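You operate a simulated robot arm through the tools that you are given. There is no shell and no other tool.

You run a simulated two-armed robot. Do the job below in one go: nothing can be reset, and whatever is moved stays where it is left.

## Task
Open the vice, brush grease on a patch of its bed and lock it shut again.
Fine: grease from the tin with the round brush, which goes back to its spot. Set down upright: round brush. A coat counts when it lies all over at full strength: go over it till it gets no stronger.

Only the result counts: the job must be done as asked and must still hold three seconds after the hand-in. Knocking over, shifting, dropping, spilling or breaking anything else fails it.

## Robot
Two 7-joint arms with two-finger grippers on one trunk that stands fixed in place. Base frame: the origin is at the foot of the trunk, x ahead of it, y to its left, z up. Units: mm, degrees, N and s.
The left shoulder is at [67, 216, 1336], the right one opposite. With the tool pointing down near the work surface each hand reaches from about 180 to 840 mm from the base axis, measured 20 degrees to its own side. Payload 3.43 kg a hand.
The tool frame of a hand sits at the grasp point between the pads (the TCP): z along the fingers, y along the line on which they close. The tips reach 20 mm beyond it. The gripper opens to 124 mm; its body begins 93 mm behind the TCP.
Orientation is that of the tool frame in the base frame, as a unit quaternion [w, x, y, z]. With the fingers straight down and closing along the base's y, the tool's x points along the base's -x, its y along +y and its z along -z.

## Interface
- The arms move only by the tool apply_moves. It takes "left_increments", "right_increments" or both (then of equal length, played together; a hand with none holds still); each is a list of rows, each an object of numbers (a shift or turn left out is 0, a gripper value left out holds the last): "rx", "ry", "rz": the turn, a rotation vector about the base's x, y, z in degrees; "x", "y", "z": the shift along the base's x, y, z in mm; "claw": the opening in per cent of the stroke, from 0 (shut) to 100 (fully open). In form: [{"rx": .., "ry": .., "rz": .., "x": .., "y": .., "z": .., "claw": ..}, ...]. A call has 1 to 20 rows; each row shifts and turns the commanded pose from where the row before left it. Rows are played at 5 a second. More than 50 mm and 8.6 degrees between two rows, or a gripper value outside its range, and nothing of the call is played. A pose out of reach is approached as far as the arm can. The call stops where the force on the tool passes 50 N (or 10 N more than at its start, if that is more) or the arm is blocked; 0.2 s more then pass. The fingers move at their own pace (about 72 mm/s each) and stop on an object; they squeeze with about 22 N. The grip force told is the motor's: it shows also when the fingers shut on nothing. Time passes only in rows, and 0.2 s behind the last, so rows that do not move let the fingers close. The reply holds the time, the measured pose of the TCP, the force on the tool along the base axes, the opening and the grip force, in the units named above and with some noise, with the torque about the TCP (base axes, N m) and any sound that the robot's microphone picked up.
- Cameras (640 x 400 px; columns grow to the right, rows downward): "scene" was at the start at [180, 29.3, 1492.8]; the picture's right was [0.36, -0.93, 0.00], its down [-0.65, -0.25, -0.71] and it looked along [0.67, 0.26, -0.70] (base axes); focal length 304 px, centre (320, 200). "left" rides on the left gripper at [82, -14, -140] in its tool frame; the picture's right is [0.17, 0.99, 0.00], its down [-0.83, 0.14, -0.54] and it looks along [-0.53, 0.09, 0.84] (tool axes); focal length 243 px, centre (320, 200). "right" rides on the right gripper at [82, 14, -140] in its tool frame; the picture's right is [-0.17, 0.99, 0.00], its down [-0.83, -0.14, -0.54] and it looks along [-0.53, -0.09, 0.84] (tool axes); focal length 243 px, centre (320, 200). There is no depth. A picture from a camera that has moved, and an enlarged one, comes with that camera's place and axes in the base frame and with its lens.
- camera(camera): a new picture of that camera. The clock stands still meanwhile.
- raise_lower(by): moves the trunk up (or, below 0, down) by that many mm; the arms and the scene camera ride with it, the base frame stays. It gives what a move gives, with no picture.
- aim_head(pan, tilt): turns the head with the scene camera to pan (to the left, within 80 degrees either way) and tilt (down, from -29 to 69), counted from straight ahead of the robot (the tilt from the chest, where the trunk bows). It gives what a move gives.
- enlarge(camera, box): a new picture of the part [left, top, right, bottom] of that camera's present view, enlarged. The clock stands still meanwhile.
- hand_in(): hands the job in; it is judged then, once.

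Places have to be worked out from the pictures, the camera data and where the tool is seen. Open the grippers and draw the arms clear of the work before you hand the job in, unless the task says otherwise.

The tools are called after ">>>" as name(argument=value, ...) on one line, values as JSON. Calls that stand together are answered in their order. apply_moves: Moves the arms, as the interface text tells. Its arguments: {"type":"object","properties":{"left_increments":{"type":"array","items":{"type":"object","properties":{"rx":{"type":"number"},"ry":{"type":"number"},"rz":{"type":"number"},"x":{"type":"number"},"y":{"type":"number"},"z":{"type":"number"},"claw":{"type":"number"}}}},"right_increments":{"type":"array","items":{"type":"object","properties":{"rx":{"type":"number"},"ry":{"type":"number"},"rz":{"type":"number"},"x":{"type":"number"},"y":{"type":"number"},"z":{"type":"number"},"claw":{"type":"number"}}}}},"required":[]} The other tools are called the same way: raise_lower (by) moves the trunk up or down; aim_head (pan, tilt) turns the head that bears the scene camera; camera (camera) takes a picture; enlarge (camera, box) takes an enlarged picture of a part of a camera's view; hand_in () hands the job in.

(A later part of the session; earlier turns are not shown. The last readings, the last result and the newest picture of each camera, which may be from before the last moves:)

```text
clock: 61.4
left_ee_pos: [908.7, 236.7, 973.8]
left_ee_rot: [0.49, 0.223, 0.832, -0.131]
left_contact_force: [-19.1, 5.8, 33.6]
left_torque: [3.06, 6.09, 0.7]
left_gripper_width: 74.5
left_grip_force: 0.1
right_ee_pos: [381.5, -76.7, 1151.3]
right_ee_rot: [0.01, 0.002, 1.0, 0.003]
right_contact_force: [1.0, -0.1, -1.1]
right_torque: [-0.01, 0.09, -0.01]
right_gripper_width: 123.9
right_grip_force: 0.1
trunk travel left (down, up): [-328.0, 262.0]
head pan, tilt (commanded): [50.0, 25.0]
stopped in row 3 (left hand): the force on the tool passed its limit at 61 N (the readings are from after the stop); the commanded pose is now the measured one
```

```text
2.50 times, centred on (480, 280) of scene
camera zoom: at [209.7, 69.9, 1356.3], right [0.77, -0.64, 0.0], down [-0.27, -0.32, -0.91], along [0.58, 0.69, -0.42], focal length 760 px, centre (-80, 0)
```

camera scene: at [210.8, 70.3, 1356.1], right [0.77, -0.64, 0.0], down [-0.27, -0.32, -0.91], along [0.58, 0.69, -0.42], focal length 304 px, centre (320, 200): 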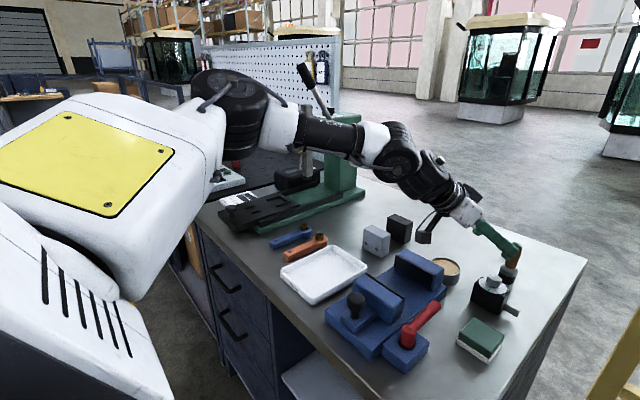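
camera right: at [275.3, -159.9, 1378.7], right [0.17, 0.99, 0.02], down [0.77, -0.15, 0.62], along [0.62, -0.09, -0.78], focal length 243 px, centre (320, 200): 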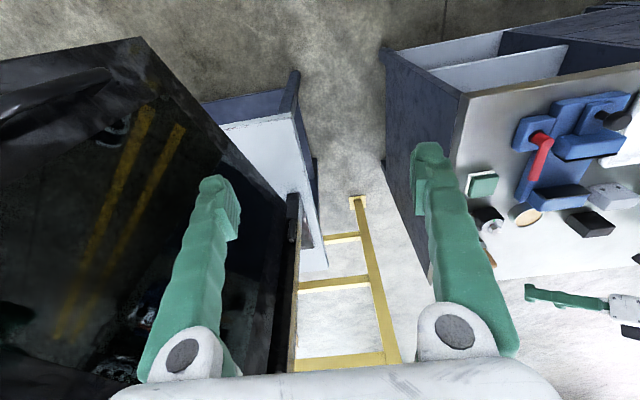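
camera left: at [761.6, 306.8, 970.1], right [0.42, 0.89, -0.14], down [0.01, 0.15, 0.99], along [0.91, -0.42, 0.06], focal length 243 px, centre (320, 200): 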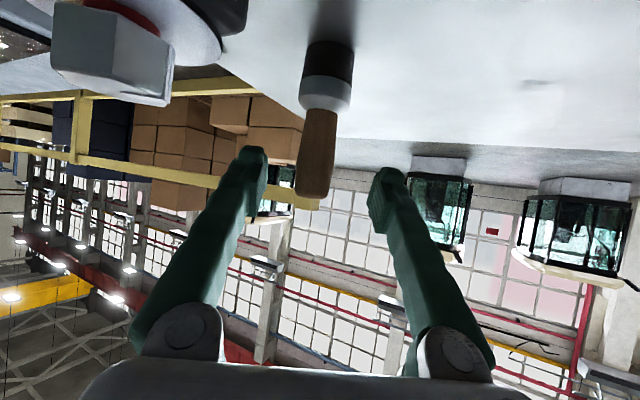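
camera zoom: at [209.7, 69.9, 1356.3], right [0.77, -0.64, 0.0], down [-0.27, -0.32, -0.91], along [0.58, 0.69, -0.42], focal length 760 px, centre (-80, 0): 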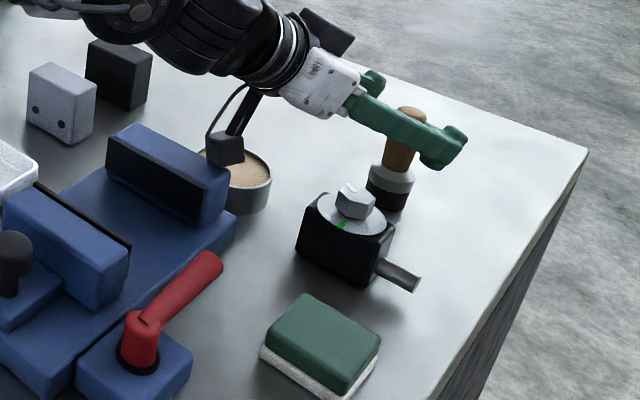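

The left camera housing touched the top of the fixed jaw (61 N, pushing up at about (745, 310)). I lift straight up and draw back at once, then check that nothing moved.

>>> apply_moves(left_increments=[{"z": 15}, {"z": 25}, {"z": 30, "x": -8, "y": 4}, {"x": 0}])

>>> camera(camera="scene")

>>> enlarge(camera="scene", box=[310, 230, 530, 390])

```text
clock: 62.4
left_ee_pos: [900.3, 243.6, 1034.6]
left_ee_rot: [0.486, 0.224, 0.835, -0.13]
left_contact_force: [0.2, 0.2, -0.7]
left_torque: [-0.01, 0.03, 0.0]
left_gripper_width: 74.2
left_grip_force: 0.0
right_ee_pos: [383.3, -76.4, 1150.2]
right_ee_rot: [0.009, 0.003, 1.0, 0.003]
right_contact_force: [0.1, -0.1, 0.3]
right_torque: [-0.01, 0.03, 0.02]
right_gripper_width: 124.1
right_grip_force: 0.0
trunk travel left (down, up): [-328.0, 262.0]
head pan, tilt (commanded): [50.0, 25.0]
```

```text
taken
camera scene: at [212.0, 70.5, 1355.8], right [0.77, -0.64, 0.0], down [-0.27, -0.32, -0.91], along [0.58, 0.69, -0.42], focal length 304 px, centre (320, 200)
```

scene: 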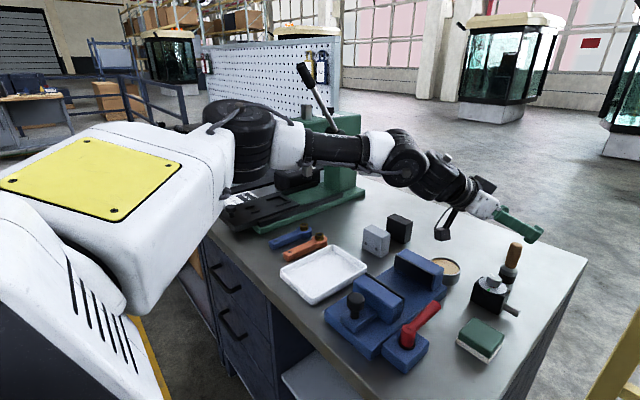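

```text
2.50 times, centred on (420, 310) of scene
camera zoom: at [212.0, 70.5, 1355.8], right [0.77, -0.64, 0.0], down [-0.27, -0.32, -0.91], along [0.58, 0.69, -0.42], focal length 760 px, centre (70, -75)
```

zoom: 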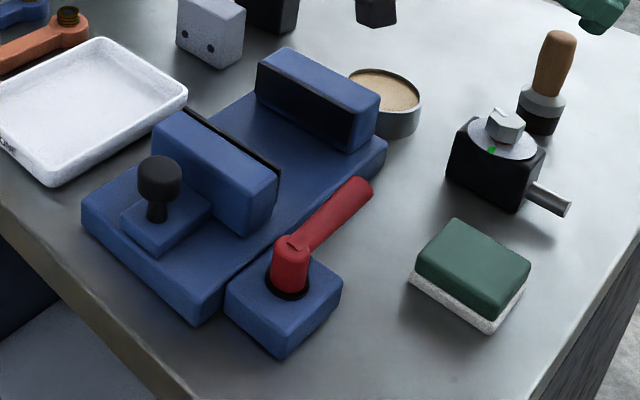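

Everything looks in place. I swing the tool's heading to -15° so that the camera comes down between the jaw and the dial box, and move above the brush.

>>> apply_moves(left_increments=[{"rz": 7.5}, {"rz": 7.5}, {"x": 7, "y": -5}, {"x": 7, "y": -5}, {"x": 5, "y": -5}, {"x": 0}])

>>> camera(camera="left")

```text
clock: 63.8
left_ee_pos: [920.1, 228.1, 1037.1]
left_ee_rot: [0.499, 0.113, 0.857, -0.065]
left_contact_force: [-0.2, -0.3, 0.4]
left_torque: [-0.02, 0.02, 0.01]
left_gripper_width: 74.4
left_grip_force: 0.1
right_ee_pos: [382.0, -78.0, 1151.3]
right_ee_rot: [0.009, 0.004, 1.0, 0.003]
right_contact_force: [-0.7, -0.2, 0.3]
right_torque: [0.01, 0.01, 0.02]
right_gripper_width: 124.2
right_grip_force: 0.2
trunk travel left (down, up): [-328.0, 262.0]
head pan, tilt (commanded): [50.0, 25.0]
```

```text
taken
camera left: at [759.2, 257.0, 1034.0], right [0.18, 0.97, -0.14], down [-0.02, 0.15, 0.99], along [0.98, -0.17, 0.05], focal length 243 px, centre (320, 200)
```

left: 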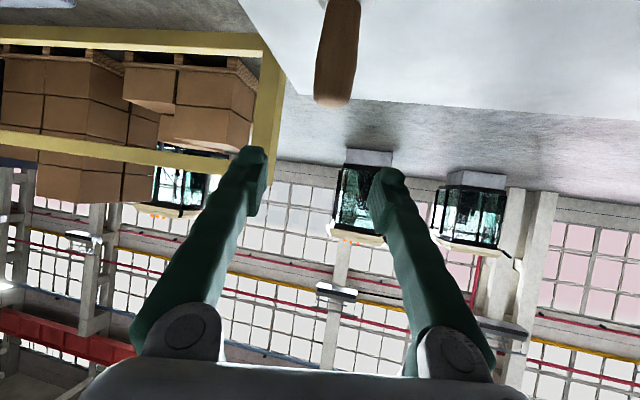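

The hand is straight above the brush (axis ≈ (920, 227)). I descend vertically in small steps to grip height.

>>> apply_moves(left_increments=[{"z": -20}, {"z": -20}, {"z": -15}, {"x": 0}])

>>> enlarge(camera="scene", box=[400, 190, 560, 350])

>>> camera(camera="left")

```text
clock: 64.8
left_ee_pos: [919.8, 227.9, 981.7]
left_ee_rot: [0.5, 0.112, 0.856, -0.065]
left_contact_force: [0.0, 0.0, -0.2]
left_torque: [-0.01, 0.02, 0.01]
left_gripper_width: 74.3
left_grip_force: 0.1
right_ee_pos: [382.6, -75.8, 1152.0]
right_ee_rot: [0.01, 0.002, 1.0, 0.004]
right_contact_force: [-0.8, -1.0, -0.8]
right_torque: [-0.02, 0.0, 0.01]
right_gripper_width: 124.1
right_grip_force: 0.1
trunk travel left (down, up): [-328.0, 262.0]
head pan, tilt (commanded): [50.0, 25.0]
```

```text
2.50 times, centred on (480, 270) of scene
camera zoom: at [211.2, 70.3, 1356.0], right [0.77, -0.64, 0.0], down [-0.27, -0.32, -0.91], along [0.58, 0.69, -0.42], focal length 760 px, centre (-80, 25)
```

zoom: 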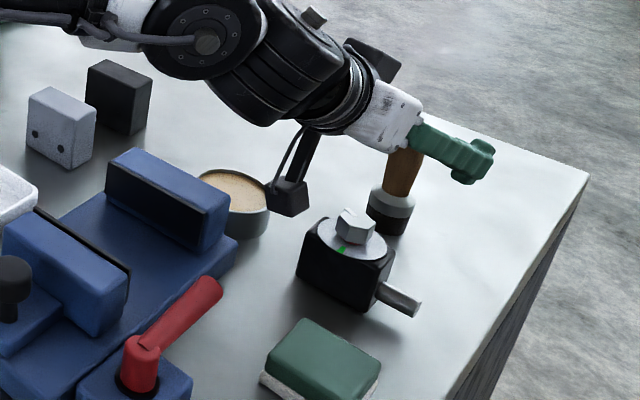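

```text
taken
camera left: at [759.5, 256.3, 978.9], right [0.18, 0.97, -0.14], down [-0.02, 0.15, 0.99], along [0.98, -0.17, 0.05], focal length 243 px, centre (320, 200)
```

left: 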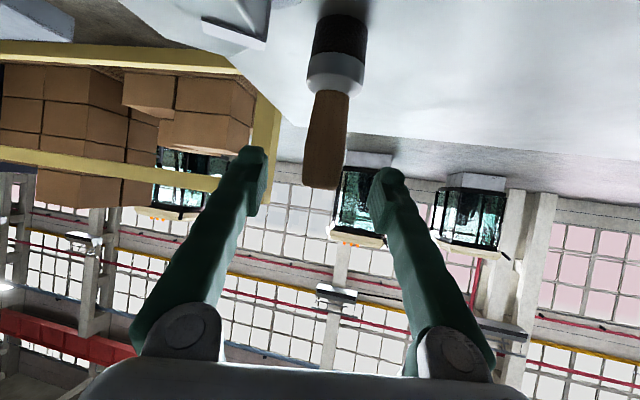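

Clear on all sides. I descend the last 23 mm and close on the handle.

>>> apply_moves(left_increments=[{"z": -12}, {"z": -11}, {"z": 0}])

>>> camera(camera="left")

>>> enlarge(camera="scene", box=[420, 220, 540, 330])

```text
clock: 65.6
left_ee_pos: [920.5, 227.4, 959.2]
left_ee_rot: [0.499, 0.113, 0.857, -0.066]
left_contact_force: [-0.4, 0.5, -0.8]
left_torque: [0.01, -0.02, 0.03]
left_gripper_width: 74.4
left_grip_force: 0.1
right_ee_pos: [382.5, -76.8, 1151.0]
right_ee_rot: [0.01, 0.003, 1.0, 0.003]
right_contact_force: [-0.2, 0.3, 0.1]
right_torque: [0.02, -0.01, 0.0]
right_gripper_width: 123.8
right_grip_force: 0.0
trunk travel left (down, up): [-328.0, 262.0]
head pan, tilt (commanded): [50.0, 25.0]
```

```text
taken
camera left: at [759.3, 256.3, 956.0], right [0.18, 0.97, -0.14], down [-0.02, 0.15, 0.99], along [0.98, -0.17, 0.05], focal length 243 px, centre (320, 200)
```

left: 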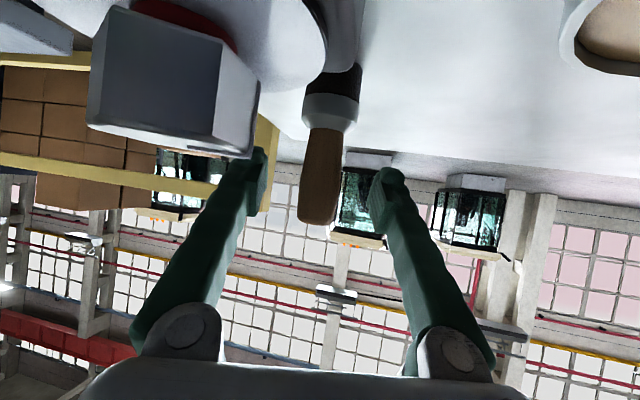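

```text
3.64 times, centred on (480, 275) of scene
camera zoom: at [211.3, 70.4, 1356.0], right [0.77, -0.64, 0.0], down [-0.27, -0.32, -0.91], along [0.58, 0.69, -0.42], focal length 1105 px, centre (-262, -73)
```

zoom: 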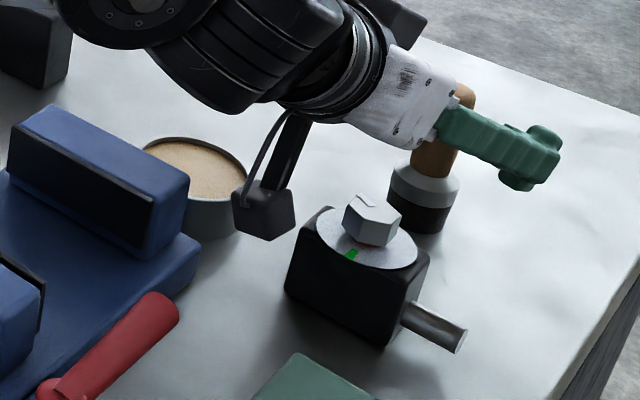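

The projection of the TCP falls on the handle (within about 6 mm), so I close the fingers on it.

>>> apply_moves(left_increments=[{"claw": 0}, {"x": 0}, {"x": 0}, {"x": 0}, {"x": 0}])

>>> camera(camera="left")

>>> enlarge(camera="scene", box=[420, 220, 540, 330])

```text
clock: 66.8
left_ee_pos: [918.8, 226.2, 958.6]
left_ee_rot: [0.499, 0.113, 0.856, -0.066]
left_contact_force: [-0.5, -0.3, 0.4]
left_torque: [-0.03, -0.02, -0.02]
left_gripper_width: 18.5
left_grip_force: 22.5
right_ee_pos: [381.4, -76.0, 1151.2]
right_ee_rot: [0.01, 0.002, 1.0, 0.003]
right_contact_force: [0.0, -0.2, -0.4]
right_torque: [-0.02, 0.01, -0.01]
right_gripper_width: 124.1
right_grip_force: 0.0
trunk travel left (down, up): [-328.0, 262.0]
head pan, tilt (commanded): [50.0, 25.0]
```

```text
taken
camera left: at [759.4, 256.3, 956.0], right [0.18, 0.97, -0.14], down [-0.02, 0.15, 0.99], along [0.98, -0.17, 0.05], focal length 243 px, centre (320, 200)
```

left: 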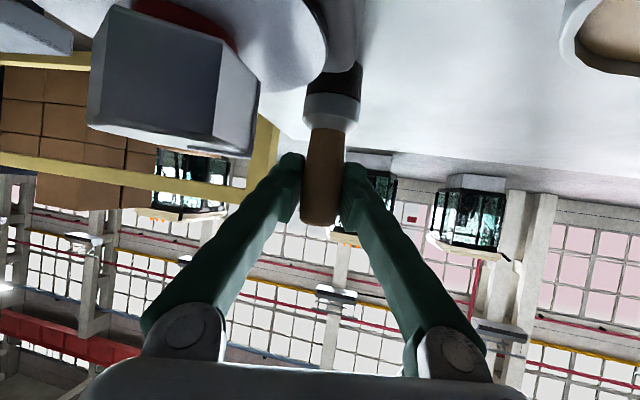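

```text
3.64 times, centred on (480, 275) of scene
camera zoom: at [211.4, 70.4, 1355.9], right [0.77, -0.64, 0.0], down [-0.27, -0.32, -0.91], along [0.58, 0.69, -0.42], focal length 1105 px, centre (-262, -73)
```

zoom: 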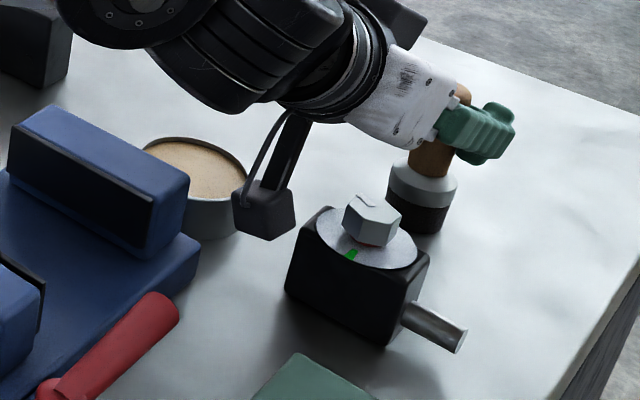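

The handle is gripped (18.5 mm, 22 N). I lift the brush straight up 70 mm and check it hangs upright.

>>> apply_moves(left_increments=[{"z": 10}, {"z": 20}, {"z": 20}, {"z": 20}, {"z": 0}])

>>> camera(camera="left")

>>> enlarge(camera="scene", box=[400, 170, 560, 330])

```text
clock: 68.0
left_ee_pos: [920.4, 227.0, 1029.2]
left_ee_rot: [0.499, 0.114, 0.857, -0.066]
left_contact_force: [1.0, -0.2, -0.7]
left_torque: [0.0, 0.01, 0.01]
left_gripper_width: 18.9
left_grip_force: 22.1
right_ee_pos: [384.3, -77.3, 1151.4]
right_ee_rot: [0.01, 0.003, 1.0, 0.003]
right_contact_force: [0.7, 0.0, 0.6]
right_torque: [-0.04, -0.02, -0.01]
right_gripper_width: 124.0
right_grip_force: 0.0
trunk travel left (down, up): [-328.0, 262.0]
head pan, tilt (commanded): [50.0, 25.0]
```

```text
taken
camera left: at [759.3, 256.4, 1025.8], right [0.18, 0.97, -0.14], down [-0.02, 0.15, 0.99], along [0.98, -0.17, 0.05], focal length 243 px, centre (320, 200)
```

left: 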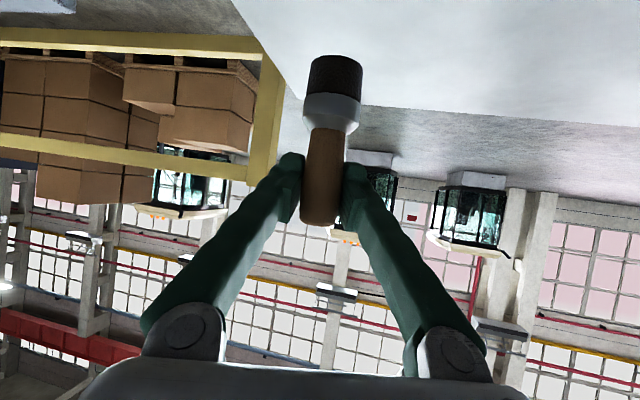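

```text
2.50 times, centred on (480, 250) of scene
camera zoom: at [211.8, 70.6, 1355.8], right [0.77, -0.64, 0.0], down [-0.27, -0.32, -0.91], along [0.58, 0.69, -0.42], focal length 760 px, centre (-80, 75)
```

zoom: 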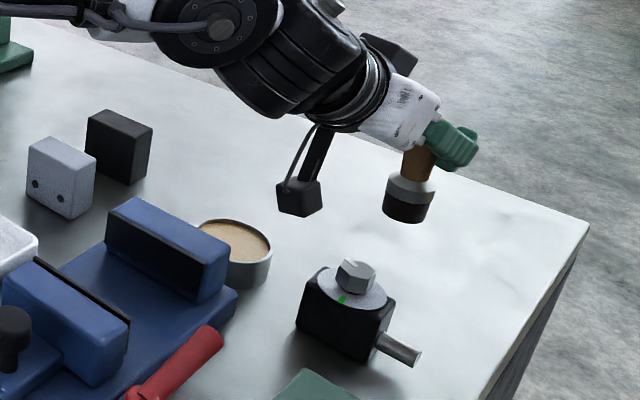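

The brush hangs upright, its base about 88 mm below the TCP. I carry it toward the tin, turning the heading to -45° on the way so the hand's camera stays clear of the jaws.

>>> apply_moves(left_increments=[{"x": -10, "y": 12, "rz": -7.5}, {"x": -10, "y": 12, "rz": -7.5}, {"x": -10, "y": 12, "rz": -7.5}, {"x": -10, "y": 12, "rz": -7.5}, {"x": -13, "y": 15}, {"x": -13, "y": 15}, {"x": -13, "y": 15}, {"x": -13, "y": 14}, {"x": 0}])

>>> camera(camera="left")

>>> aim_head(pan=30, tilt=40)

>>> camera(camera="scene")

```text
clock: 70.0
left_ee_pos: [827.7, 332.5, 1028.8]
left_ee_rot: [0.465, 0.331, 0.798, -0.193]
left_contact_force: [0.5, 1.2, -1.8]
left_torque: [-0.02, -0.02, 0.0]
left_gripper_width: 18.5
left_grip_force: 22.0
right_ee_pos: [383.0, -77.2, 1150.8]
right_ee_rot: [0.01, 0.003, 1.0, 0.004]
right_contact_force: [0.6, -0.3, 0.2]
right_torque: [0.04, 0.02, 0.0]
right_gripper_width: 124.2
right_grip_force: 0.0
trunk travel left (down, up): [-328.0, 262.0]
head pan, tilt (commanded): [50.0, 25.0]
```

```text
taken
camera left: at [703.1, 438.9, 1025.7], right [0.64, 0.75, -0.14], down [0.06, 0.14, 0.99], along [0.77, -0.64, 0.05], focal length 243 px, centre (320, 200)
```

left: 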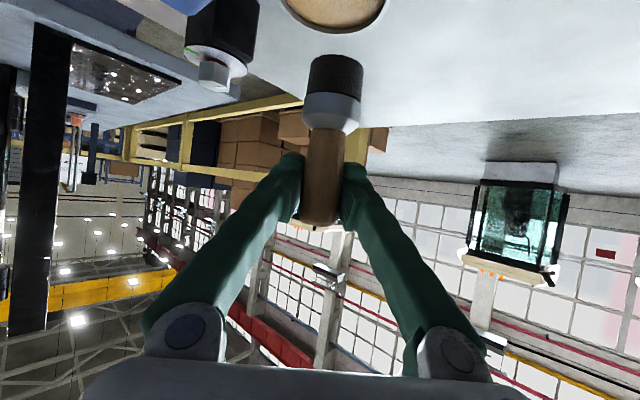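

```text
clock: 70.9
left_ee_pos: [827.5, 331.8, 1028.3]
left_ee_rot: [0.465, 0.331, 0.798, -0.193]
left_contact_force: [0.0, -0.3, -0.8]
left_torque: [-0.01, 0.02, -0.04]
left_gripper_width: 18.6
left_grip_force: 21.8
right_ee_pos: [383.2, -75.8, 1151.5]
right_ee_rot: [0.01, 0.002, 1.0, 0.004]
right_contact_force: [0.0, 0.4, 0.2]
right_torque: [0.02, -0.02, 0.0]
right_gripper_width: 124.2
right_grip_force: 0.0
trunk travel left (down, up): [-328.0, 262.0]
head pan, tilt (commanded): [30.0, 40.0]
```

```text
taken
camera scene: at [225.8, 42.5, 1332.7], right [0.5, -0.87, 0.0], down [-0.56, -0.32, -0.77], along [0.66, 0.38, -0.64], focal length 304 px, centre (320, 200)
```

scene: 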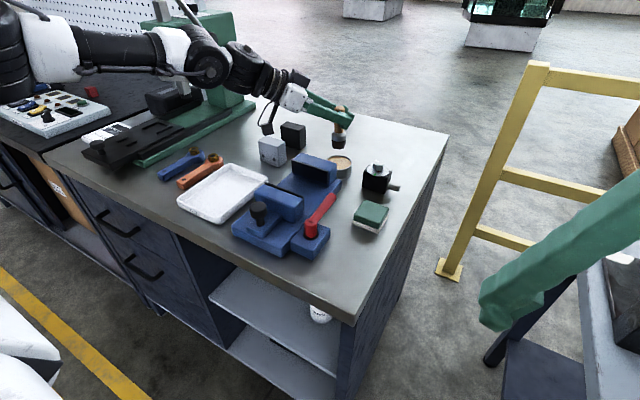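

I zoom in to compare the brush's place with the tin's.

>>> enlarge(camera="scene", box=[270, 80, 410, 220])

>>> enlarge(camera="left", box=[240, 0, 440, 160])

```text
2.86 times, centred on (340, 150) of scene
camera zoom: at [225.8, 42.5, 1332.7], right [0.5, -0.87, 0.0], down [-0.56, -0.32, -0.77], along [0.66, 0.38, -0.64], focal length 868 px, centre (263, 343)
```

zoom: 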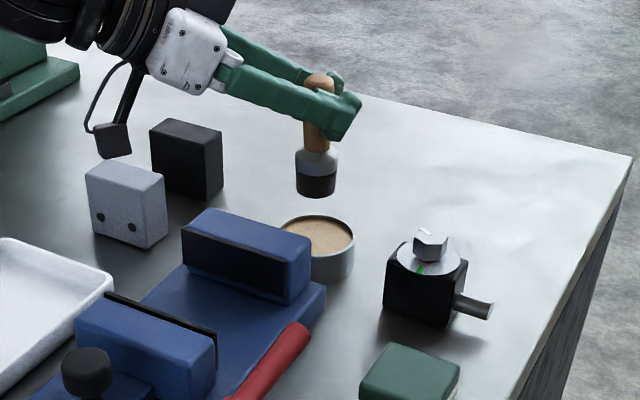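

```text
2.50 times, centred on (340, 80) of left
camera zoom: at [702.9, 439.1, 1026.0], right [0.64, 0.75, -0.14], down [0.06, 0.14, 0.99], along [0.77, -0.64, 0.05], focal length 606 px, centre (270, 500)
```

zoom: 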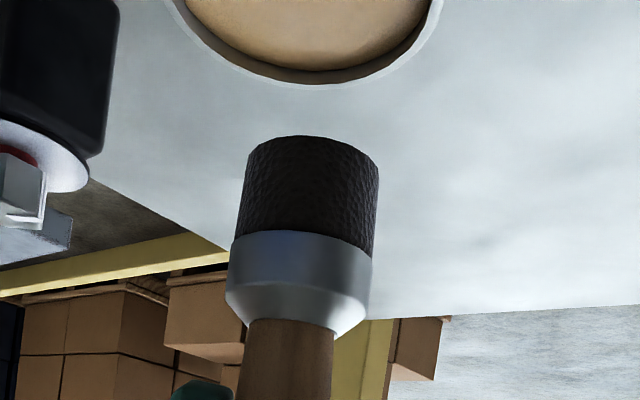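

Comparing both cameras, the brush stands about (+6, +7) mm off the tin's middle. I correct by that, go down to just above the rim and check again.

>>> apply_moves(left_increments=[{"x": -3, "y": -4, "z": -12}, {"x": -2, "y": -3, "z": -12}, {"x": 0}])

>>> enlarge(camera="scene", box=[300, 100, 400, 200])

>>> enlarge(camera="left", box=[240, 0, 440, 160])

```text
clock: 71.7
left_ee_pos: [822.4, 326.8, 1005.2]
left_ee_rot: [0.466, 0.331, 0.798, -0.192]
left_contact_force: [0.0, -0.1, -0.5]
left_torque: [0.02, 0.02, 0.0]
left_gripper_width: 18.3
left_grip_force: 22.0
right_ee_pos: [383.0, -76.9, 1152.0]
right_ee_rot: [0.01, 0.004, 1.0, 0.003]
right_contact_force: [0.0, -0.1, 0.2]
right_torque: [0.02, 0.01, -0.01]
right_gripper_width: 123.9
right_grip_force: 0.1
trunk travel left (down, up): [-328.0, 262.0]
head pan, tilt (commanded): [30.0, 40.0]
```

```text
4.00 times, centred on (350, 150) of scene
camera zoom: at [225.7, 42.3, 1332.6], right [0.5, -0.87, 0.0], down [-0.56, -0.32, -0.77], along [0.66, 0.38, -0.64], focal length 1215 px, centre (200, 400)
```

zoom: 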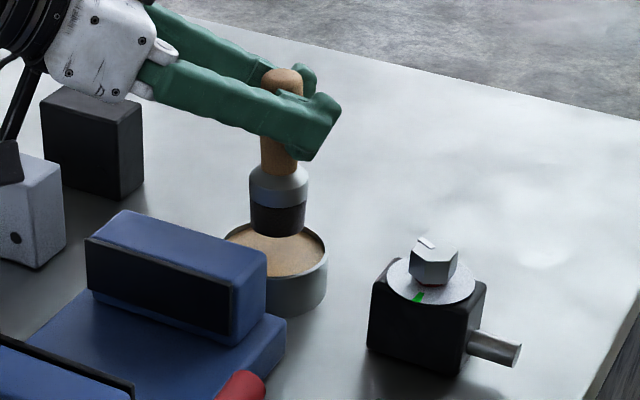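

```text
2.50 times, centred on (340, 80) of left
camera zoom: at [698.0, 432.3, 1001.7], right [0.64, 0.75, -0.14], down [0.06, 0.14, 0.99], along [0.77, -0.64, 0.05], focal length 606 px, centre (270, 500)
```

zoom: 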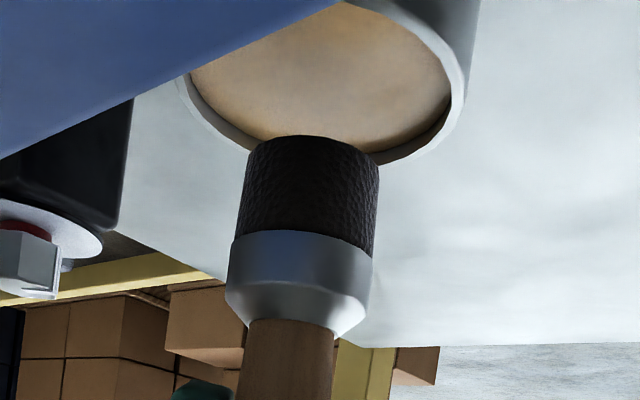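

The brush is now within about 3 mm of the tin's middle. I lower it in small steps into the grease, watching the force.

>>> apply_moves(left_increments=[{"z": -5}, {"z": -5}, {"z": -4}, {"z": -4}, {"z": 0}])

>>> enlarge(camera="scene", box=[310, 120, 390, 190])

```text
clock: 72.9
left_ee_pos: [823.0, 326.6, 986.4]
left_ee_rot: [0.465, 0.33, 0.798, -0.192]
left_contact_force: [-0.3, 0.0, -1.2]
left_torque: [0.0, -0.01, -0.01]
left_gripper_width: 18.3
left_grip_force: 21.5
right_ee_pos: [383.0, -76.7, 1150.8]
right_ee_rot: [0.009, 0.002, 1.0, 0.003]
right_contact_force: [-0.3, -0.7, 0.9]
right_torque: [-0.02, 0.0, -0.01]
right_gripper_width: 123.9
right_grip_force: 0.0
trunk travel left (down, up): [-328.0, 262.0]
head pan, tilt (commanded): [30.0, 40.0]
```

```text
5.71 times, centred on (350, 155) of scene
camera zoom: at [225.8, 42.4, 1332.6], right [0.5, -0.87, 0.0], down [-0.56, -0.32, -0.77], along [0.66, 0.38, -0.64], focal length 1736 px, centre (149, 457)
```

zoom: 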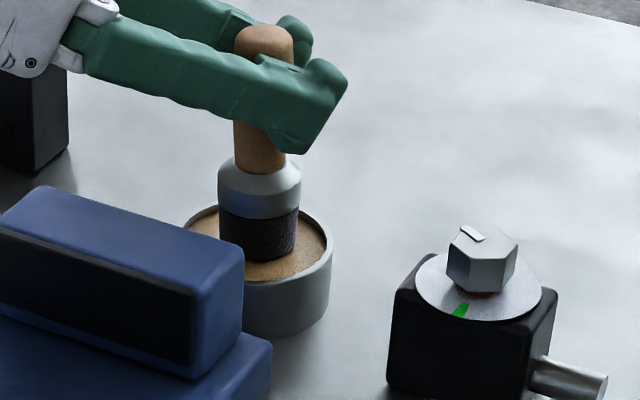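

The bristles are about at rim level and centred. I continue down gently.

>>> apply_moves(left_increments=[{"z": -3}, {"z": -3}, {"z": -3}, {"z": 0}])

>>> enlarge(camera="scene", box=[310, 120, 390, 190])

```text
clock: 73.9
left_ee_pos: [822.5, 324.9, 985.0]
left_ee_rot: [0.47, 0.331, 0.796, -0.191]
left_contact_force: [4.0, 0.4, 24.0]
left_torque: [0.08, -0.03, 0.01]
left_gripper_width: 18.3
left_grip_force: 22.1
right_ee_pos: [380.8, -77.8, 1152.2]
right_ee_rot: [0.011, 0.003, 1.0, 0.003]
right_contact_force: [0.4, 0.4, 0.4]
right_torque: [-0.01, -0.02, -0.02]
right_gripper_width: 124.1
right_grip_force: 0.0
trunk travel left (down, up): [-328.0, 262.0]
head pan, tilt (commanded): [30.0, 40.0]
```

```text
5.71 times, centred on (350, 155) of scene
camera zoom: at [223.5, 41.2, 1333.2], right [0.5, -0.87, 0.0], down [-0.56, -0.32, -0.77], along [0.66, 0.38, -0.64], focal length 1736 px, centre (149, 457)
```

zoom: 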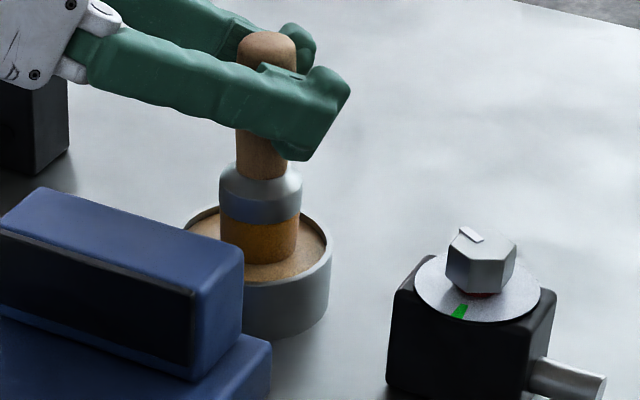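

The bristles turned amber: the brush is loaded (24 N on the grease). I lift it out and up.

>>> apply_moves(left_increments=[{"z": 8}, {"z": 15}, {"z": 20}, {"z": 20}, {"z": 0}])

>>> camera(camera="left")

>>> enlarge(camera="scene", box=[260, 100, 400, 230])

```text
clock: 75.1
left_ee_pos: [821.1, 326.9, 1039.9]
left_ee_rot: [0.465, 0.33, 0.799, -0.192]
left_contact_force: [0.0, 0.9, -0.7]
left_torque: [0.0, -0.02, 0.01]
left_gripper_width: 17.9
left_grip_force: 21.8
right_ee_pos: [383.9, -77.4, 1151.2]
right_ee_rot: [0.009, 0.004, 1.0, 0.004]
right_contact_force: [0.3, -0.1, 0.5]
right_torque: [-0.06, 0.0, 0.01]
right_gripper_width: 124.1
right_grip_force: 0.2
trunk travel left (down, up): [-328.0, 262.0]
head pan, tilt (commanded): [30.0, 40.0]
```

```text
taken
camera left: at [698.4, 432.4, 1037.3], right [0.64, 0.75, -0.14], down [0.06, 0.14, 0.99], along [0.77, -0.64, 0.05], focal length 243 px, centre (320, 200)
```

left: 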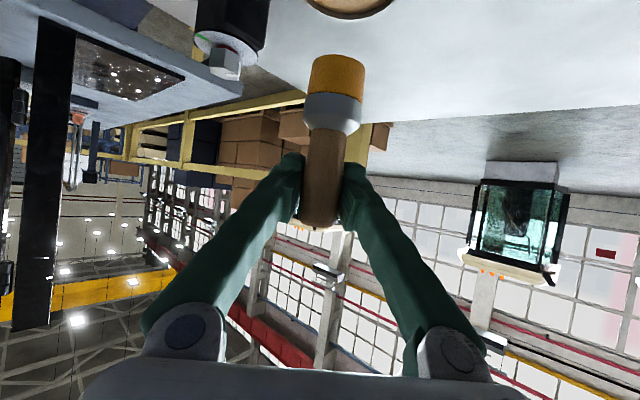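

```text
3.08 times, centred on (330, 165) of scene
camera zoom: at [226.1, 42.5, 1332.5], right [0.5, -0.87, 0.0], down [-0.56, -0.32, -0.77], along [0.66, 0.38, -0.64], focal length 935 px, centre (289, 308)
```

zoom: 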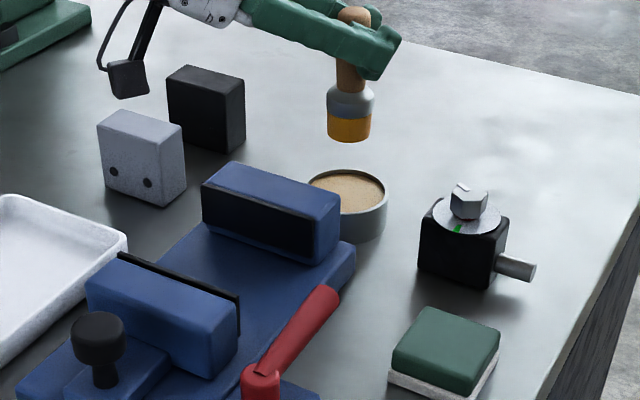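

The brush stays firm in the grip and is loaded. I rise above the jaws and carry it over the bed, turning the heading to about -70° so that the hand comes in from the left side between the jaws.

>>> apply_moves(left_increments=[{"z": 30}, {"x": -20, "y": 4, "rz": -5}, {"x": -35, "y": 5, "rz": -5}, {"x": -35, "y": 5, "rz": -5}, {"x": -35, "y": 5, "rz": -5}, {"x": -31, "y": 4, "rz": -5}, {"x": 0}])

>>> camera(camera="left")

>>> enlarge(camera="scene", box=[220, 100, 370, 250])

```text
clock: 76.7
left_ee_pos: [666.9, 349.6, 1070.3]
left_ee_rot: [0.412, 0.496, 0.708, -0.289]
left_contact_force: [0.4, 0.0, 0.0]
left_torque: [0.0, -0.01, -0.02]
left_gripper_width: 18.1
left_grip_force: 22.1
right_ee_pos: [384.0, -76.8, 1150.1]
right_ee_rot: [0.009, 0.003, 1.0, 0.003]
right_contact_force: [1.0, 0.0, 0.0]
right_torque: [-0.01, 0.0, -0.01]
right_gripper_width: 124.1
right_grip_force: 0.0
trunk travel left (down, up): [-328.0, 262.0]
head pan, tilt (commanded): [30.0, 40.0]
```

```text
taken
camera left: at [598.4, 498.0, 1067.7], right [0.9, 0.41, -0.14], down [0.11, 0.1, 0.99], along [0.42, -0.9, 0.05], focal length 243 px, centre (320, 200)
```

left: 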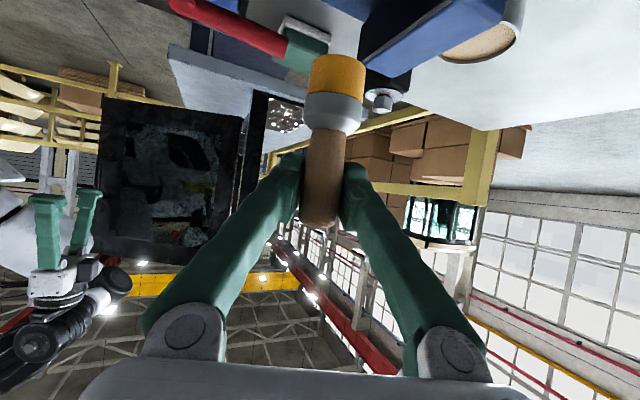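

```text
2.67 times, centred on (295, 175) of scene
camera zoom: at [226.3, 42.4, 1332.5], right [0.5, -0.87, 0.0], down [-0.56, -0.32, -0.77], along [0.66, 0.38, -0.64], focal length 810 px, centre (387, 267)
```

zoom: 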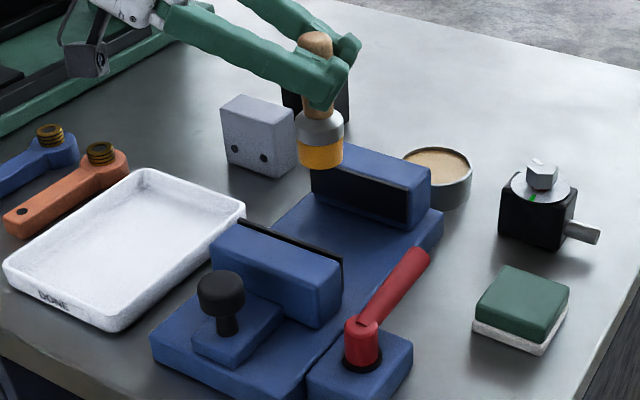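

Good reach, and the brush is over the bed between the jaws. I lower it most of the way and look.

>>> apply_moves(left_increments=[{"z": -25}, {"z": -25}, {"z": -10}, {"z": 0}])

>>> enlarge(camera="scene", box=[240, 130, 350, 230])

>>> enlarge(camera="left", box=[200, 0, 480, 170])

```text
clock: 77.7
left_ee_pos: [666.3, 348.6, 1010.6]
left_ee_rot: [0.413, 0.495, 0.708, -0.289]
left_contact_force: [-0.2, -0.3, -1.3]
left_torque: [0.03, -0.01, 0.03]
left_gripper_width: 18.1
left_grip_force: 22.0
right_ee_pos: [382.8, -77.6, 1151.1]
right_ee_rot: [0.01, 0.003, 1.0, 0.003]
right_contact_force: [-1.0, -0.1, -0.2]
right_torque: [0.01, -0.02, -0.01]
right_gripper_width: 124.2
right_grip_force: 0.1
trunk travel left (down, up): [-328.0, 262.0]
head pan, tilt (commanded): [30.0, 40.0]
```

```text
4.00 times, centred on (295, 180) of scene
camera zoom: at [226.0, 42.4, 1332.6], right [0.5, -0.87, 0.0], down [-0.56, -0.32, -0.77], along [0.66, 0.38, -0.64], focal length 1215 px, centre (420, 280)
```

zoom: 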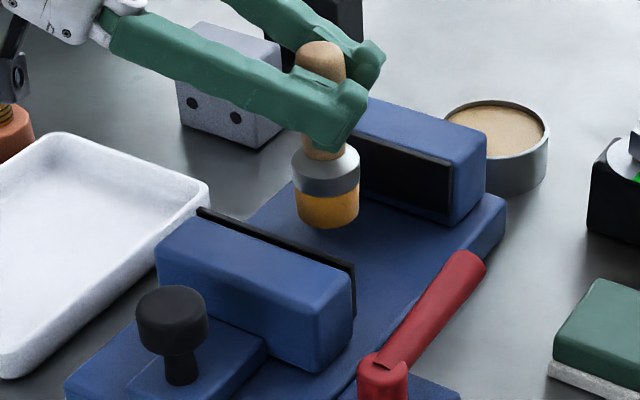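

```text
2.29 times, centred on (340, 85) of left
camera zoom: at [598.3, 497.5, 1007.5], right [0.9, 0.41, -0.14], down [0.11, 0.1, 0.99], along [0.42, -0.9, 0.05], focal length 555 px, centre (274, 463)
```

zoom: 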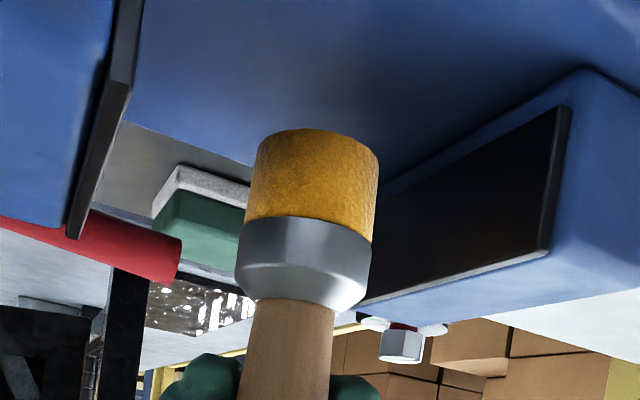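

The brush stands between the jaws, clear of both. I lower it to touch the bed.

>>> apply_moves(left_increments=[{"z": -4}, {"z": -4}, {"z": -4}, {"z": -2}, {"z": 0}])

>>> enlarge(camera="scene", box=[240, 130, 350, 230])

```text
clock: 78.9
left_ee_pos: [667.4, 349.7, 996.1]
left_ee_rot: [0.413, 0.496, 0.707, -0.289]
left_contact_force: [-0.5, -0.2, -1.2]
left_torque: [-0.01, 0.02, -0.02]
left_gripper_width: 17.8
left_grip_force: 22.5
right_ee_pos: [383.0, -78.0, 1151.9]
right_ee_rot: [0.009, 0.003, 1.0, 0.003]
right_contact_force: [-0.4, 0.2, 0.2]
right_torque: [0.0, 0.0, -0.02]
right_gripper_width: 124.1
right_grip_force: 0.0
trunk travel left (down, up): [-328.0, 262.0]
head pan, tilt (commanded): [30.0, 40.0]
```

```text
4.00 times, centred on (295, 180) of scene
camera zoom: at [225.8, 42.4, 1332.6], right [0.5, -0.87, 0.0], down [-0.56, -0.32, -0.77], along [0.66, 0.38, -0.64], focal length 1215 px, centre (420, 280)
```

zoom: 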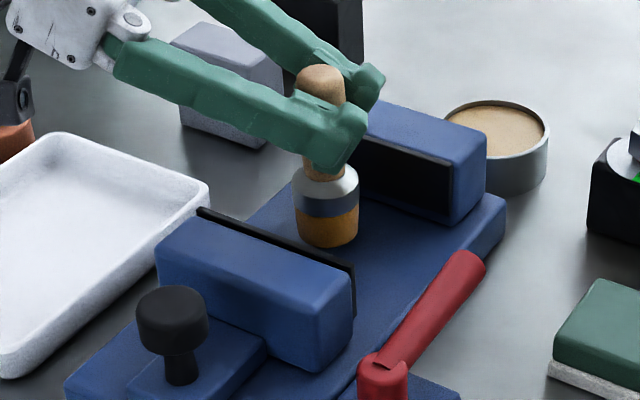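

Not touching yet (base ≈ 908). I continue in 2 mm steps.

>>> apply_moves(left_increments=[{"z": -2}, {"z": -2}, {"z": -2}, {"z": -2}, {"z": 0}])

>>> enlarge(camera="scene", box=[240, 130, 350, 230])

```text
clock: 80.1
left_ee_pos: [667.5, 350.5, 988.6]
left_ee_rot: [0.413, 0.496, 0.707, -0.289]
left_contact_force: [0.4, -0.4, -0.2]
left_torque: [0.01, 0.0, 0.01]
left_gripper_width: 18.0
left_grip_force: 21.9
right_ee_pos: [382.9, -76.7, 1152.1]
right_ee_rot: [0.011, 0.004, 1.0, 0.003]
right_contact_force: [-0.2, -0.8, 0.0]
right_torque: [-0.01, 0.03, -0.01]
right_gripper_width: 123.9
right_grip_force: 0.1
trunk travel left (down, up): [-328.0, 262.0]
head pan, tilt (commanded): [30.0, 40.0]
```

```text
4.00 times, centred on (295, 180) of scene
camera zoom: at [225.8, 42.4, 1332.6], right [0.5, -0.87, 0.0], down [-0.56, -0.32, -0.77], along [0.66, 0.38, -0.64], focal length 1215 px, centre (420, 280)
```

zoom: 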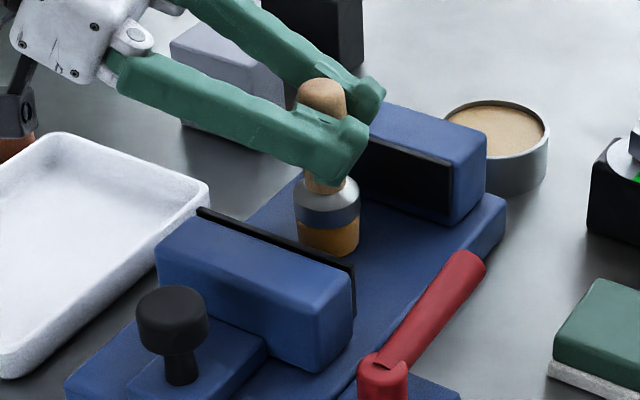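

Still free at base ≈ 900.6. I go on down.

>>> apply_moves(left_increments=[{"z": -2}, {"z": -2}, {"z": -2}, {"z": 0}])

>>> enlarge(camera="scene", box=[240, 130, 350, 230])

```text
clock: 81.1
left_ee_pos: [667.0, 349.0, 984.9]
left_ee_rot: [0.416, 0.496, 0.706, -0.287]
left_contact_force: [0.8, 3.5, 17.9]
left_torque: [0.26, 0.01, -0.03]
left_gripper_width: 17.7
left_grip_force: 21.9
right_ee_pos: [381.8, -77.6, 1152.1]
right_ee_rot: [0.01, 0.003, 1.0, 0.003]
right_contact_force: [-0.7, 0.3, 0.5]
right_torque: [0.01, 0.01, 0.03]
right_gripper_width: 123.9
right_grip_force: 0.1
trunk travel left (down, up): [-328.0, 262.0]
head pan, tilt (commanded): [30.0, 40.0]
```

```text
4.00 times, centred on (295, 180) of scene
camera zoom: at [224.2, 42.0, 1333.0], right [0.5, -0.87, 0.0], down [-0.56, -0.32, -0.77], along [0.66, 0.38, -0.64], focal length 1215 px, centre (420, 280)
```

zoom: 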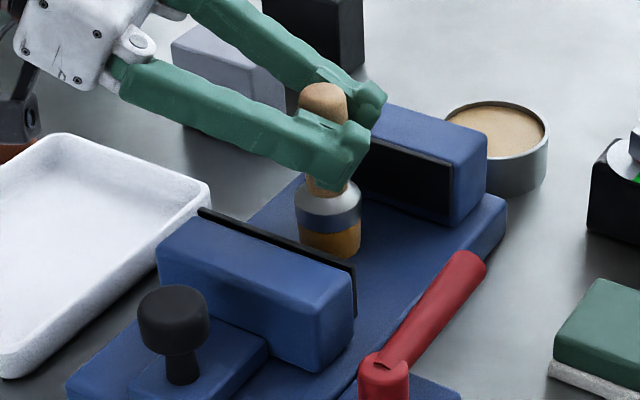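

Contact: the bed is at base z≈899 (18 N at this command). I ease to a lighter pressure and make a first stroke toward -y, then look.

>>> apply_moves(left_increments=[{"z": 2.5}, {"y": -6}, {"y": -8}, {"y": -8}, {"y": -8}, {"y": -8}, {"y": 0}])

>>> enlarge(camera="scene", box=[240, 130, 350, 230])

>>> enlarge(camera="left", box=[200, 0, 480, 170])

```text
clock: 82.7
left_ee_pos: [664.6, 312.2, 984.8]
left_ee_rot: [0.413, 0.496, 0.708, -0.288]
left_contact_force: [0.5, 3.5, 12.0]
left_torque: [0.2, 0.07, -0.01]
left_gripper_width: 17.5
left_grip_force: 22.4
right_ee_pos: [381.8, -76.5, 1152.1]
right_ee_rot: [0.01, 0.003, 1.0, 0.004]
right_contact_force: [0.5, -0.1, -0.4]
right_torque: [0.0, -0.03, -0.01]
right_gripper_width: 123.8
right_grip_force: 0.1
trunk travel left (down, up): [-328.0, 262.0]
head pan, tilt (commanded): [30.0, 40.0]
```

```text
4.00 times, centred on (295, 180) of scene
camera zoom: at [224.6, 42.3, 1332.8], right [0.5, -0.87, 0.0], down [-0.56, -0.32, -0.77], along [0.66, 0.38, -0.64], focal length 1215 px, centre (420, 280)
```

zoom: 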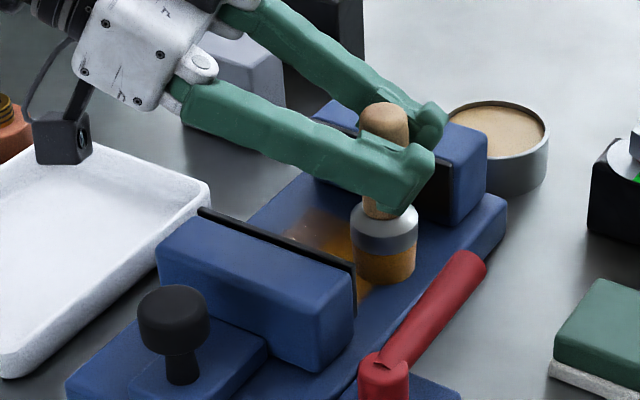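

```text
2.29 times, centred on (340, 85) of left
camera zoom: at [597.5, 459.8, 982.8], right [0.9, 0.41, -0.14], down [0.11, 0.1, 0.99], along [0.42, -0.9, 0.05], focal length 555 px, centre (274, 463)
```

zoom: 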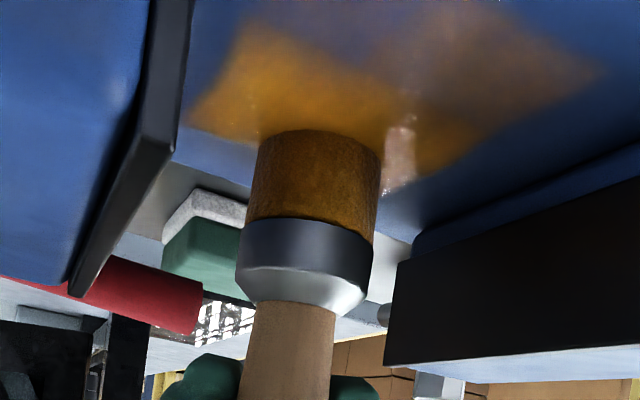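

The grease shows as an amber coat on the bed, fainter away from the stroke. I stroke back over the same lane to the far side.

>>> apply_moves(left_increments=[{"y": 8}, {"y": 8}, {"y": 8}, {"y": 8}, {"y": 8}, {"y": 8}, {"y": 8}, {"y": 8}, {"y": 8}, {"y": 6}, {"y": 0}])

>>> enlarge(camera="scene", box=[240, 130, 350, 230])

>>> enlarge(camera="left", box=[200, 0, 480, 170])

```text
clock: 85.1
left_ee_pos: [665.7, 389.3, 984.6]
left_ee_rot: [0.412, 0.496, 0.708, -0.288]
left_contact_force: [0.2, -2.5, 5.2]
left_torque: [-0.28, -0.02, -0.03]
left_gripper_width: 17.6
left_grip_force: 21.6
right_ee_pos: [382.9, -78.1, 1150.4]
right_ee_rot: [0.01, 0.003, 1.0, 0.003]
right_contact_force: [0.4, -0.8, 0.6]
right_torque: [0.01, 0.01, 0.04]
right_gripper_width: 124.0
right_grip_force: 0.1
trunk travel left (down, up): [-328.0, 262.0]
head pan, tilt (commanded): [30.0, 40.0]
```

```text
4.00 times, centred on (295, 180) of scene
camera zoom: at [225.2, 41.7, 1332.7], right [0.5, -0.87, 0.0], down [-0.56, -0.32, -0.77], along [0.66, 0.38, -0.64], focal length 1215 px, centre (420, 280)
```

zoom: 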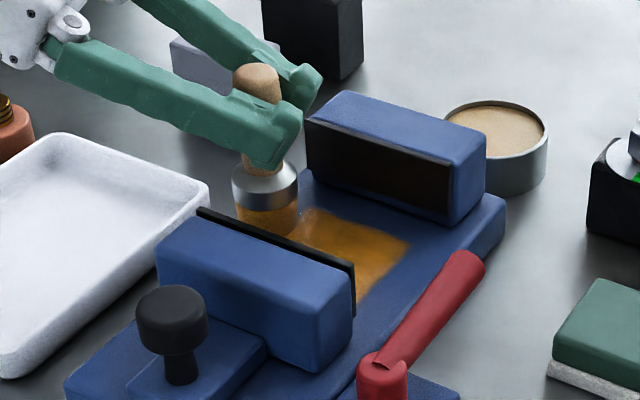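

```text
2.29 times, centred on (340, 85) of left
camera zoom: at [598.0, 537.9, 982.7], right [0.9, 0.41, -0.14], down [0.11, 0.1, 0.99], along [0.42, -0.9, 0.05], focal length 555 px, centre (274, 463)
```

zoom: 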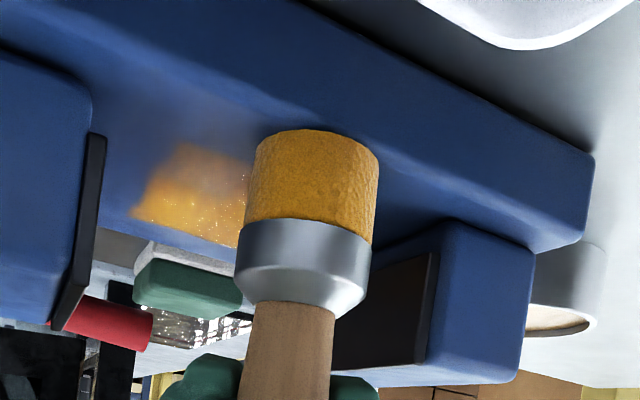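

The coat grows along the lane. I now do the near lane (x≈646) toward -y.

>>> apply_moves(left_increments=[{"x": -10, "z": -1}, {"x": -9}, {"y": -8}, {"y": -8}, {"y": -8}, {"y": -8}, {"y": -8}, {"y": -8}, {"y": -8}, {"y": -8}, {"y": -8}, {"y": -6}, {"y": 0}])

>>> enlarge(camera="scene", box=[240, 130, 350, 230])

>>> enlarge(camera="left", box=[200, 0, 480, 170])

```text
clock: 87.9
left_ee_pos: [646.8, 310.4, 984.6]
left_ee_rot: [0.413, 0.496, 0.707, -0.289]
left_contact_force: [0.9, 5.6, 14.8]
left_torque: [0.23, 0.07, -0.01]
left_gripper_width: 17.4
left_grip_force: 22.1
right_ee_pos: [382.0, -78.2, 1150.7]
right_ee_rot: [0.01, 0.003, 1.0, 0.004]
right_contact_force: [-0.8, 0.3, -0.5]
right_torque: [-0.03, 0.02, -0.05]
right_gripper_width: 124.0
right_grip_force: 0.0
trunk travel left (down, up): [-328.0, 262.0]
head pan, tilt (commanded): [30.0, 40.0]
```

```text
4.00 times, centred on (295, 180) of scene
camera zoom: at [224.5, 42.3, 1332.8], right [0.5, -0.87, 0.0], down [-0.56, -0.32, -0.77], along [0.66, 0.38, -0.64], focal length 1215 px, centre (420, 280)
```

zoom: 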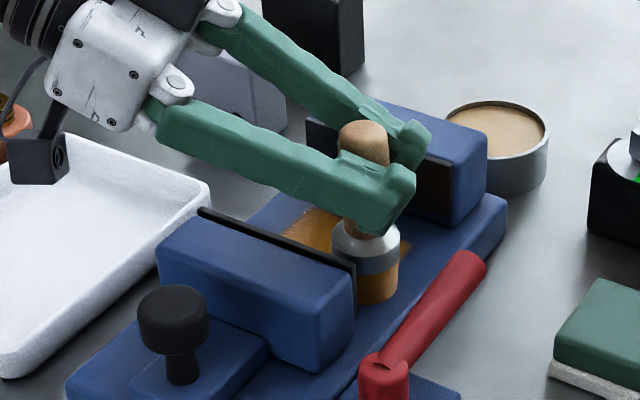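

```text
2.29 times, centred on (340, 85) of left
camera zoom: at [578.8, 459.4, 982.0], right [0.9, 0.41, -0.14], down [0.11, 0.1, 0.99], along [0.42, -0.9, 0.05], focal length 555 px, centre (274, 463)
```

zoom: 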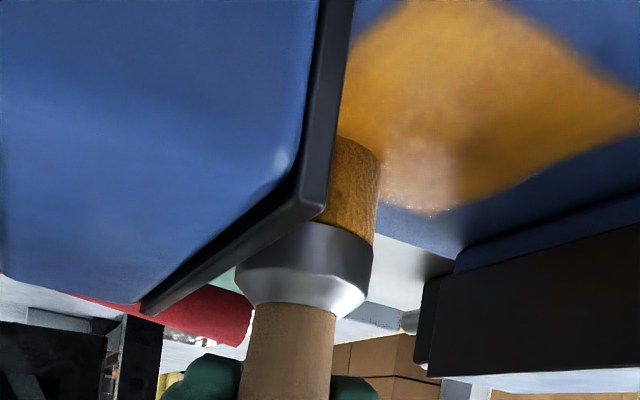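

The patch shows as an amber rectangle between the jaws. I go to the far lane (x≈684) and stroke toward +y.

>>> apply_moves(left_increments=[{"x": 9, "z": 0.5}, {"x": 9}, {"x": 10}, {"x": 9}, {"y": 8}, {"y": 8}, {"y": 8}, {"y": 8}, {"y": 8}, {"y": 8}, {"y": 8}, {"y": 8}, {"y": 8}, {"y": 6}, {"y": 0}])

>>> enlarge(camera="scene", box=[240, 130, 350, 230])

>>> enlarge(camera="left", box=[200, 0, 480, 170])

```text
clock: 91.1
left_ee_pos: [684.7, 389.3, 984.8]
left_ee_rot: [0.413, 0.495, 0.708, -0.289]
left_contact_force: [0.0, -1.6, 3.8]
left_torque: [-0.11, -0.09, -0.01]
left_gripper_width: 17.1
left_grip_force: 21.7
right_ee_pos: [381.6, -76.3, 1150.6]
right_ee_rot: [0.01, 0.003, 1.0, 0.003]
right_contact_force: [0.6, 0.0, 0.3]
right_torque: [0.02, -0.01, -0.05]
right_gripper_width: 124.0
right_grip_force: 0.1
trunk travel left (down, up): [-328.0, 262.0]
head pan, tilt (commanded): [30.0, 40.0]
```

```text
4.00 times, centred on (295, 180) of scene
camera zoom: at [225.4, 41.9, 1332.7], right [0.5, -0.87, 0.0], down [-0.56, -0.32, -0.77], along [0.66, 0.38, -0.64], focal length 1215 px, centre (420, 280)
```

zoom: 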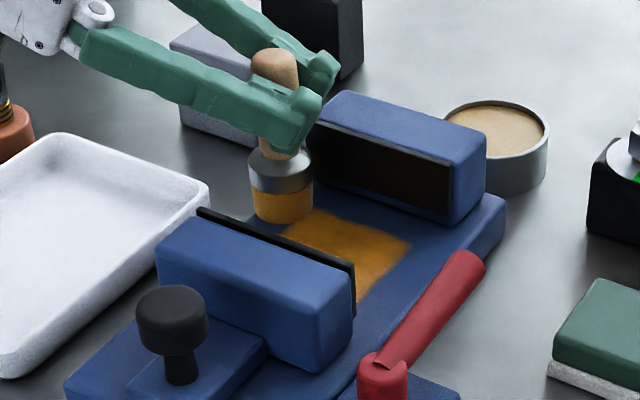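

```text
2.29 times, centred on (340, 85) of left
camera zoom: at [615.5, 538.0, 981.9], right [0.9, 0.41, -0.14], down [0.11, 0.1, 0.99], along [0.42, -0.9, 0.05], focal length 555 px, centre (274, 463)
```

zoom: 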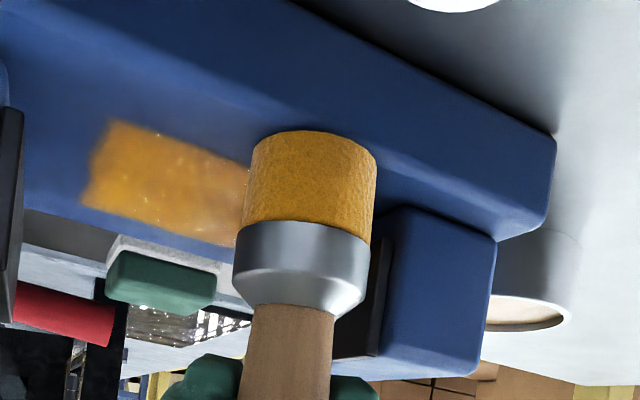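

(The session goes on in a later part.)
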